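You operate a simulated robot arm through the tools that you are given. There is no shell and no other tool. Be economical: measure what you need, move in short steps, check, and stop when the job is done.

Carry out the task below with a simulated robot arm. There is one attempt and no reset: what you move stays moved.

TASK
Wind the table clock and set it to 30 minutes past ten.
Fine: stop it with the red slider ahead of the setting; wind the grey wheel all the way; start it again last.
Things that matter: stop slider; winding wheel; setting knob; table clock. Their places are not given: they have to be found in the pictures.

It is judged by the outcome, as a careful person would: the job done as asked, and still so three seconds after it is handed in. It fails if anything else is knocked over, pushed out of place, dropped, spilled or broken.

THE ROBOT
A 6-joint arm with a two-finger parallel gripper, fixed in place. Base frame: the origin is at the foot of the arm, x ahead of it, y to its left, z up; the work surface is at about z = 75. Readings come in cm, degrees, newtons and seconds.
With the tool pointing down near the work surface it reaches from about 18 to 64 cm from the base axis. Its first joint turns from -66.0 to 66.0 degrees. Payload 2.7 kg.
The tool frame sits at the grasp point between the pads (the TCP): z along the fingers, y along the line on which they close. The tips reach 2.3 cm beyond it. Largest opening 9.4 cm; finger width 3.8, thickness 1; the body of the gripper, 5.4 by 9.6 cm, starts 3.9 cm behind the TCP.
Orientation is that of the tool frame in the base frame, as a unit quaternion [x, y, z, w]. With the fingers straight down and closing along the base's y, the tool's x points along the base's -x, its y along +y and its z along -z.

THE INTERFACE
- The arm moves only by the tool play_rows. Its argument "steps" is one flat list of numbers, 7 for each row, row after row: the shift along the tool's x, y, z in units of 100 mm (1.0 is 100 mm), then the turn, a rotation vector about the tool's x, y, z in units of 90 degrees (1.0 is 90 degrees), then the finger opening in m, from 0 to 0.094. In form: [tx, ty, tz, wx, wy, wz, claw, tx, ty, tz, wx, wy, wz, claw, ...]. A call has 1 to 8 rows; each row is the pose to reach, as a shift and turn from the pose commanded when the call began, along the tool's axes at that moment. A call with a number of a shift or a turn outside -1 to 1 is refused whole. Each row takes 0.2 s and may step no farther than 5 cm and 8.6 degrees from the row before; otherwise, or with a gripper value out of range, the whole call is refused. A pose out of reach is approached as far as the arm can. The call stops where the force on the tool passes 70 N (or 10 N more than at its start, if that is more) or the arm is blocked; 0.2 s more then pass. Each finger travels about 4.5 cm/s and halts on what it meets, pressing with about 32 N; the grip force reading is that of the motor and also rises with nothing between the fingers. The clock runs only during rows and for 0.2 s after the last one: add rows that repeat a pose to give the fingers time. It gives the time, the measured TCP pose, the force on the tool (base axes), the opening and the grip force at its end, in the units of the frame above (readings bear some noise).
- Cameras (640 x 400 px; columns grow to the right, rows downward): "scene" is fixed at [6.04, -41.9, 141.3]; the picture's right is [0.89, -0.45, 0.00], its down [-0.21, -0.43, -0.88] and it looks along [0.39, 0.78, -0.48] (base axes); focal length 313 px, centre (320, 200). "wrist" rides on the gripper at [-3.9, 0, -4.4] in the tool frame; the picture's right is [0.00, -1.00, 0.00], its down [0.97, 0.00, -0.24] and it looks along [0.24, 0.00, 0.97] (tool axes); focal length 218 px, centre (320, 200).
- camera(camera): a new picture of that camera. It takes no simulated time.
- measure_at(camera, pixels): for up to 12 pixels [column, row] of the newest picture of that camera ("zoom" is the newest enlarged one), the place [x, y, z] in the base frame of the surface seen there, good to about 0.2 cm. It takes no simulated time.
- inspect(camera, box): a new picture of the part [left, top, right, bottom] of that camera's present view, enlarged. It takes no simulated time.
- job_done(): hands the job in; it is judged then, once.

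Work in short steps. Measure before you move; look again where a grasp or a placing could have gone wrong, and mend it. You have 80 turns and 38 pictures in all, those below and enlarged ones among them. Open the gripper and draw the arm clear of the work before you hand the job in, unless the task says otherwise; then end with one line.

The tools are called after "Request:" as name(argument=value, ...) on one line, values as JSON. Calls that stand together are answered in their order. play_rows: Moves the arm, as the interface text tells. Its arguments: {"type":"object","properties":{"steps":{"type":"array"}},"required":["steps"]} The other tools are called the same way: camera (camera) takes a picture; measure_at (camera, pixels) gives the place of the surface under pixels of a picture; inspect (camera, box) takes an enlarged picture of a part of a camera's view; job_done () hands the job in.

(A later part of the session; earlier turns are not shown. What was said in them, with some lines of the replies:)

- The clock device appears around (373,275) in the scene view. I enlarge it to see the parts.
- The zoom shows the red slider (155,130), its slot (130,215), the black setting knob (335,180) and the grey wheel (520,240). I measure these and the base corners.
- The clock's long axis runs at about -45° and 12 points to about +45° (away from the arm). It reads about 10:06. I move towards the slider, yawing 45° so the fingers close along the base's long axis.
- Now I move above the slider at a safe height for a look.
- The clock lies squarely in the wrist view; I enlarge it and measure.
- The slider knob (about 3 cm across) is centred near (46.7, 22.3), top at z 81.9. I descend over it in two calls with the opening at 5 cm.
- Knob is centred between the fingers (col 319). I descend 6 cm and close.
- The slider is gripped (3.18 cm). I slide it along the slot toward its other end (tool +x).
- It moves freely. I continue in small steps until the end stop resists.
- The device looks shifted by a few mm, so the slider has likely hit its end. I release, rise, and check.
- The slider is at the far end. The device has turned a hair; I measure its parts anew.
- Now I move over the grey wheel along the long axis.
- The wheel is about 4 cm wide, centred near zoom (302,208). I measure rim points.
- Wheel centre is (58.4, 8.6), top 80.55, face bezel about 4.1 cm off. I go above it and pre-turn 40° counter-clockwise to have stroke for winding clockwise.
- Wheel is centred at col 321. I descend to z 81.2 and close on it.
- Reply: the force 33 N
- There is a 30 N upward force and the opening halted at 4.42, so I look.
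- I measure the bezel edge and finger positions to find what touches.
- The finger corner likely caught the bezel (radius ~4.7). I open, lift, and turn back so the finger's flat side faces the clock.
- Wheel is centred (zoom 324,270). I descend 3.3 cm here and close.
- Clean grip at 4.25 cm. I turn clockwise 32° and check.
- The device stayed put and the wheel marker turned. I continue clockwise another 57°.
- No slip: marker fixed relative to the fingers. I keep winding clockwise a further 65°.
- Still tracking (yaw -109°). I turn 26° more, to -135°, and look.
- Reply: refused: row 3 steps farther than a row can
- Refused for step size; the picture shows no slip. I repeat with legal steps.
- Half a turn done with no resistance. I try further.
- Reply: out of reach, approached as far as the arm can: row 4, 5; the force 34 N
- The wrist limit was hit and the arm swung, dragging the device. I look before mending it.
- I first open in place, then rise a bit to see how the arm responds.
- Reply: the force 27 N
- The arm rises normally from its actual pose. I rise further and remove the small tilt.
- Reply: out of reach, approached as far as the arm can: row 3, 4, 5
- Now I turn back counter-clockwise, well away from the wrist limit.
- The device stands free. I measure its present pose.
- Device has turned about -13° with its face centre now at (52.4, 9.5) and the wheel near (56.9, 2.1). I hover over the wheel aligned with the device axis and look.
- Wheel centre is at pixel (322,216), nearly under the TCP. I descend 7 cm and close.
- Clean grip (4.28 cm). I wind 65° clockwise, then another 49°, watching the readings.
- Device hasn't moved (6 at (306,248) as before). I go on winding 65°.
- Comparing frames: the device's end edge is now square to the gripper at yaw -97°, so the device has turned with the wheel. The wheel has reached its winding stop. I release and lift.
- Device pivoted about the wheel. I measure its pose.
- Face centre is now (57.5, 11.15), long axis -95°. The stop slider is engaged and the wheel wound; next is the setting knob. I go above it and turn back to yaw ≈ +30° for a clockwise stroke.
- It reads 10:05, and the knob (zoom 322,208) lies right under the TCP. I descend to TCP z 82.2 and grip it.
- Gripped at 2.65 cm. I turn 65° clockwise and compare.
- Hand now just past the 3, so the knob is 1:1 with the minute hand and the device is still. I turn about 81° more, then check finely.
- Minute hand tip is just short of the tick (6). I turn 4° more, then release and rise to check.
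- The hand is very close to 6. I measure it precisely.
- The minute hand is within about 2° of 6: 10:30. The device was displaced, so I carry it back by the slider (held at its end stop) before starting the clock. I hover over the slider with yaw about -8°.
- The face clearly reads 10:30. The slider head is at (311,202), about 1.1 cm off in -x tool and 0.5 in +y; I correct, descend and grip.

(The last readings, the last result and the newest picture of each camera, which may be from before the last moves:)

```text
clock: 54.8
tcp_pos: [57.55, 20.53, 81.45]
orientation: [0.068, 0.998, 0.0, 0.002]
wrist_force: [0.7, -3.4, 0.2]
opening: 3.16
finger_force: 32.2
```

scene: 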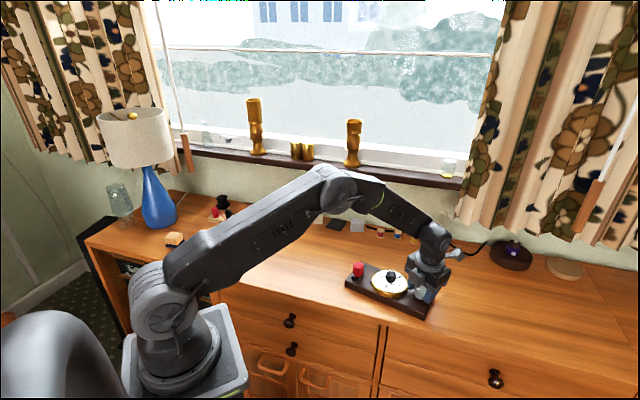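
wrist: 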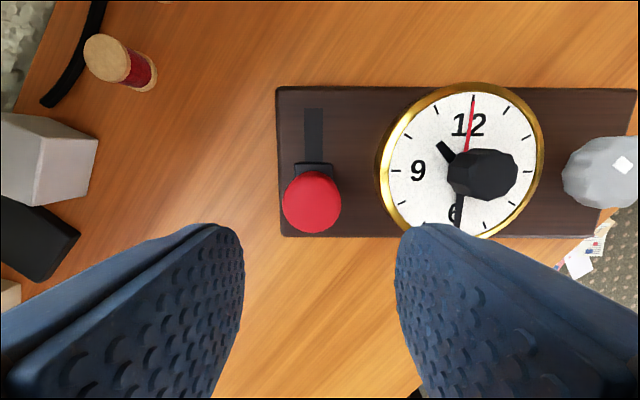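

Gripped (3.16 cm). I drag halfway (6.4 cm toward -x) while turning 26° counter-clockwise, then check.

Request:
play_rows(steps=[0.08, -0.011, 0, 0, 0, -0.036, 0.024, 0.16, -0.022, 0, 0, 0, -0.072, 0.024, 0.24, -0.033, 0, 0, 0, -0.108, 0.024, 0.32, -0.044, 0, 0, 0, -0.145, 0.024, 0.4, -0.055, 0, 0, 0, -0.181, 0.024, 0.48, -0.066, 0, 0, 0, -0.217, 0.024, 0.56, -0.077, 0, 0, 0, -0.253, 0.024, 0.634, -0.087, 0, 0, 0, -0.29, 0.024])

Request:
camera(camera="wrist")

```text
clock: 56.6
tcp_pos: [51.3, 20.52, 81.67]
orientation: [-0.159, 0.987, 0.0, 0.002]
wrist_force: [2.0, -1.4, -1.0]
opening: 3.15
finger_force: 32.2
```

```text
7 pictures are left
```

wrist: 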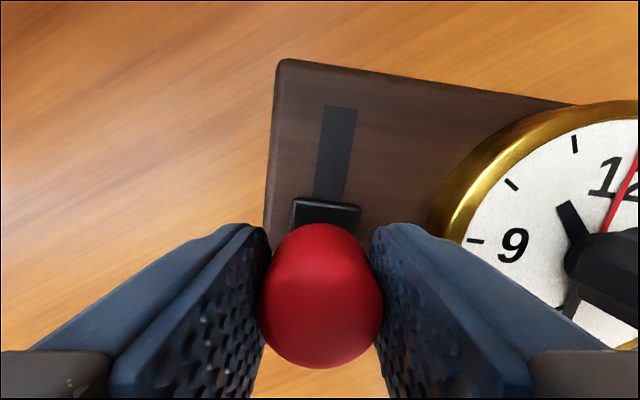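

Working: the device follows with a few degrees' lag. I do the second half with a little extra turn.

Request:
play_rows(steps=[0.08, 0.025, 0, 0, 0, -0.047, 0.024, 0.16, 0.05, 0, 0, 0, -0.095, 0.024, 0.24, 0.075, 0, 0, 0, -0.142, 0.024, 0.32, 0.1, 0, 0, 0, -0.19, 0.024, 0.4, 0.125, 0, 0, 0, -0.237, 0.024, 0.48, 0.15, 0, 0, 0, -0.285, 0.024, 0.56, 0.175, 0, 0, 0, -0.333, 0.024, 0.63, 0.197, 0, 0, 0, -0.38, 0.024])

Request:
inspect(camera="scene", box=[320, 235, 424, 300])

Request:
measure_at(camera="zoom", pixels=[[335, 165], [321, 245], [387, 220], [565, 365], [90, 250]])

```text
clock: 58.4
tcp_pos: [44.87, 20.42, 81.6]
orientation: [-0.442, 0.897, -0.002, 0.002]
wrist_force: [2.2, -2.7, -0.1]
opening: 3.1
finger_force: 32.4
```

```text
6.15 times, centred on (372, 268) of scene
```

zoom: 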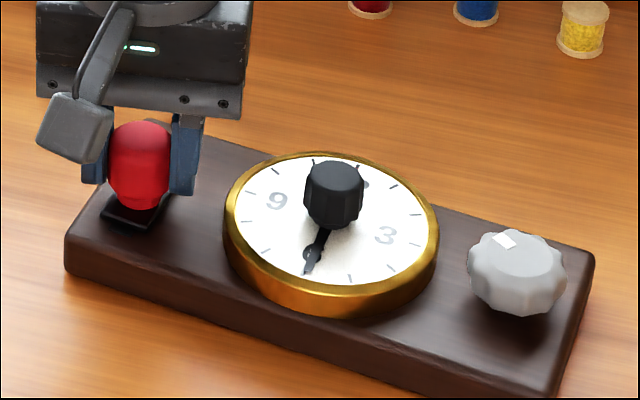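

```text
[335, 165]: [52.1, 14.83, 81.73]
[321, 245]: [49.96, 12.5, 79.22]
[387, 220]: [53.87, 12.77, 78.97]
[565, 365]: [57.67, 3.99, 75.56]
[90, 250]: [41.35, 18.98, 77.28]
```

Centre is back at (52.1, 14.6), with the device about 7° short of its first angle. A short 1 cm pull at the slider's end stop squares it further.

Request:
play_rows(steps=[0.04, 0, 0, 0, 0, -0.02, 0.024, 0.08, 0.01, 0, 0, 0, -0.04, 0.024, 0.11, 0.02, 0, 0, 0, -0.06, 0.024, 0.11, 0.02, 0, 0, 0, -0.06, 0.024])

Request:
camera(camera="wrist")

Request:
measure_at(camera="wrist", pixels=[[320, 190], [323, 130], [333, 110]])

```text
clock: 59.4
tcp_pos: [43.95, 19.65, 81.57]
orientation: [-0.484, 0.875, -0.003, 0.003]
wrist_force: [1.9, -1.0, 0.0]
opening: 3.13
finger_force: 32.1
```

```text
5 pictures are left
```

wrist: 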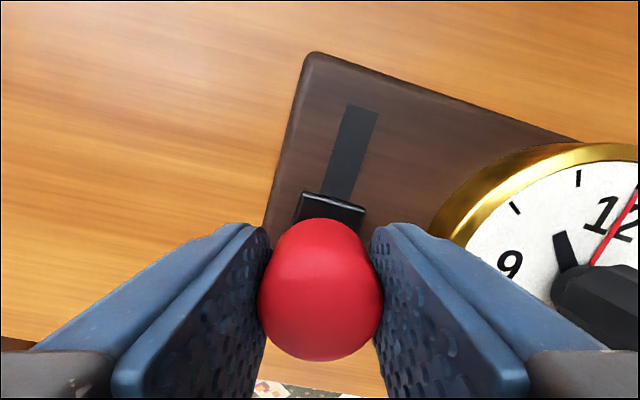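

```text
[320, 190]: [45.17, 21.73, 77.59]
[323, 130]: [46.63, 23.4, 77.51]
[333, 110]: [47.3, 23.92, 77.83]
```

The device's 12 direction is now about 43°, as at first. Last: slide the slider back up along its slot (15° to the right of tool -x) by 3.5 cm to start the clock.

Request:
play_rows(steps=[-0.05, -0.013, 0, 0, 0, 0, 0.024, -0.1, -0.026, 0, 0, 0, 0, 0.024, -0.15, -0.04, 0, 0, 0, 0, 0.024, -0.2, -0.053, 0, 0, 0, 0, 0.024, -0.25, -0.067, 0, 0, 0, 0, 0.024, -0.3, -0.08, 0, 0, 0, 0, 0.024, -0.34, -0.09, 0, 0, 0, 0, 0.024])

Request:
camera(camera="wrist")

```text
clock: 61.0
tcp_pos: [46.45, 22.2, 81.5]
orientation: [-0.484, 0.875, -0.002, 0.0]
wrist_force: [-9.1, -10.4, 17.4]
opening: 3.11
finger_force: 31.7
```

```text
4 pictures are left
```

wrist: 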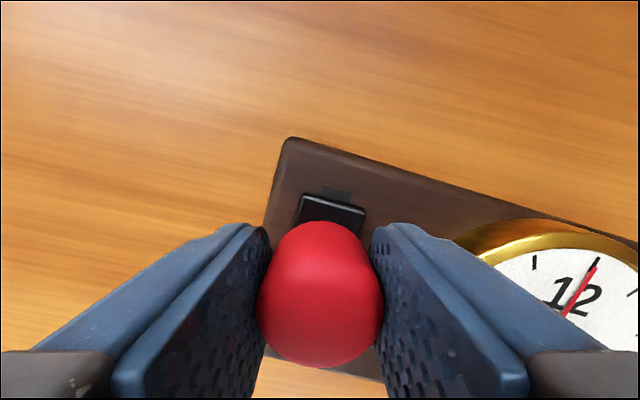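

Resistance (~14 N) suggests the end of travel. I press 0.2 cm more, then release and rise.

Request:
play_rows(steps=[-0.02, -0.006, 0, 0, 0, 0, 0.024, -0.02, -0.006, 0, 0, 0, 0, 0.05, -0.02, -0.006, 0, 0, 0, 0, 0.05, -0.02, -0.006, -0.3, 0, 0, 0, 0.05, -0.02, -0.006, -0.7, 0, 0, 0, 0.05, -0.02, -0.006, -1, 0, 0, 0, 0.05, -0.02, -0.006, -1, 0, 0, 0, 0.05])

Request:
camera(camera="wrist")

Request:
measure_at(camera="wrist", pixels=[[329, 172], [320, 200]])

```text
clock: 62.6
tcp_pos: [46.67, 22.52, 91.27]
orientation: [-0.484, 0.875, -0.002, 0.002]
wrist_force: [-0.4, 0.6, -0.1]
opening: 4.99
finger_force: 0.1
```

```text
3 pictures are left
```

wrist: 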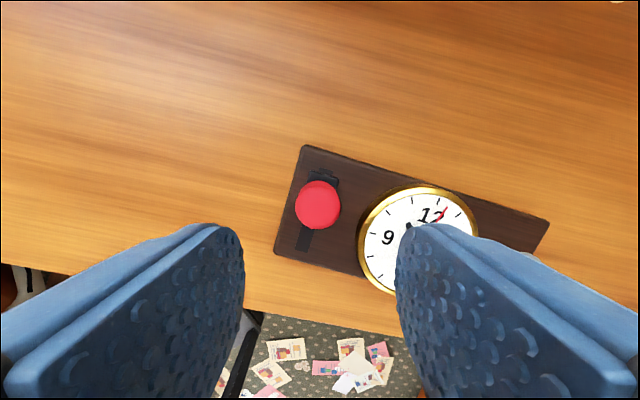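

```text
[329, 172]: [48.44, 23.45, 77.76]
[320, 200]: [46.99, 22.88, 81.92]
```

The slider sits where it started (46.99, 22.88) and the red second hand has left 12, so the clock runs. I draw the arm up and away, then verify.

Request:
play_rows(steps=[0, 0, -0.3, 0, 0, 0, 0.05, 0, 0, -0.6, 0, 0, 0, 0.05, 0.15, 0.25, -0.8, 0, 0, 0, 0.05, 0.3, 0.5, -0.9, 0, 0, 0, 0.05, 0.45, 0.75, -0.9, 0, 0, 0, 0.05, 0.6, 0.95, -0.9, 0, 0, 0, 0.05, 0.6, 0.95, -0.9, 0, 0, 0, 0.05])

Request:
inspect(camera="scene", box=[320, 235, 424, 300])

```text
clock: 64.2
tcp_pos: [35.24, 22.33, 100.39]
orientation: [-0.484, 0.875, -0.001, 0.002]
wrist_force: [0.0, 0.3, -0.1]
opening: 5.02
finger_force: 0.1
```

```text
6.15 times, centred on (372, 268) of scene
```

zoom: 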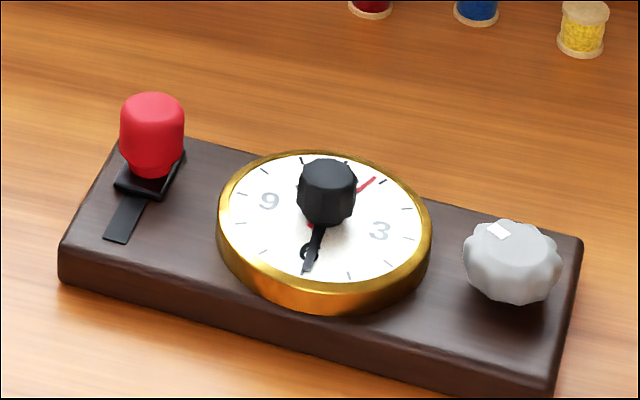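

I check the wheel's marker angle to confirm the winding held.

Request:
measure_at(camera="zoom", pixels=[[500, 230], [512, 240], [463, 255], [560, 265], [380, 231], [268, 201], [310, 253]])

```text
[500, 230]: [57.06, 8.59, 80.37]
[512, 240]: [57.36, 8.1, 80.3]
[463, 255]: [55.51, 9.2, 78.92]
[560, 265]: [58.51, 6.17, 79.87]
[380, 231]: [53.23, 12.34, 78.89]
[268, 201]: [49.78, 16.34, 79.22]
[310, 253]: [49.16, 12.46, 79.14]
```

The marker is about 260° clockwise from where it began. That is where the wheel stopped turning and the device turned with it, so the winding has held. Everything else stands in place, so I hand in.

Request:
job_done()

```text
The job is handed in.
```

The clock is wound to its stop, set to 10:30 and running again. On the way the arm dragged it several centimetres along the table; I moved it back to within about 1 cm and a few degrees of where it stood.
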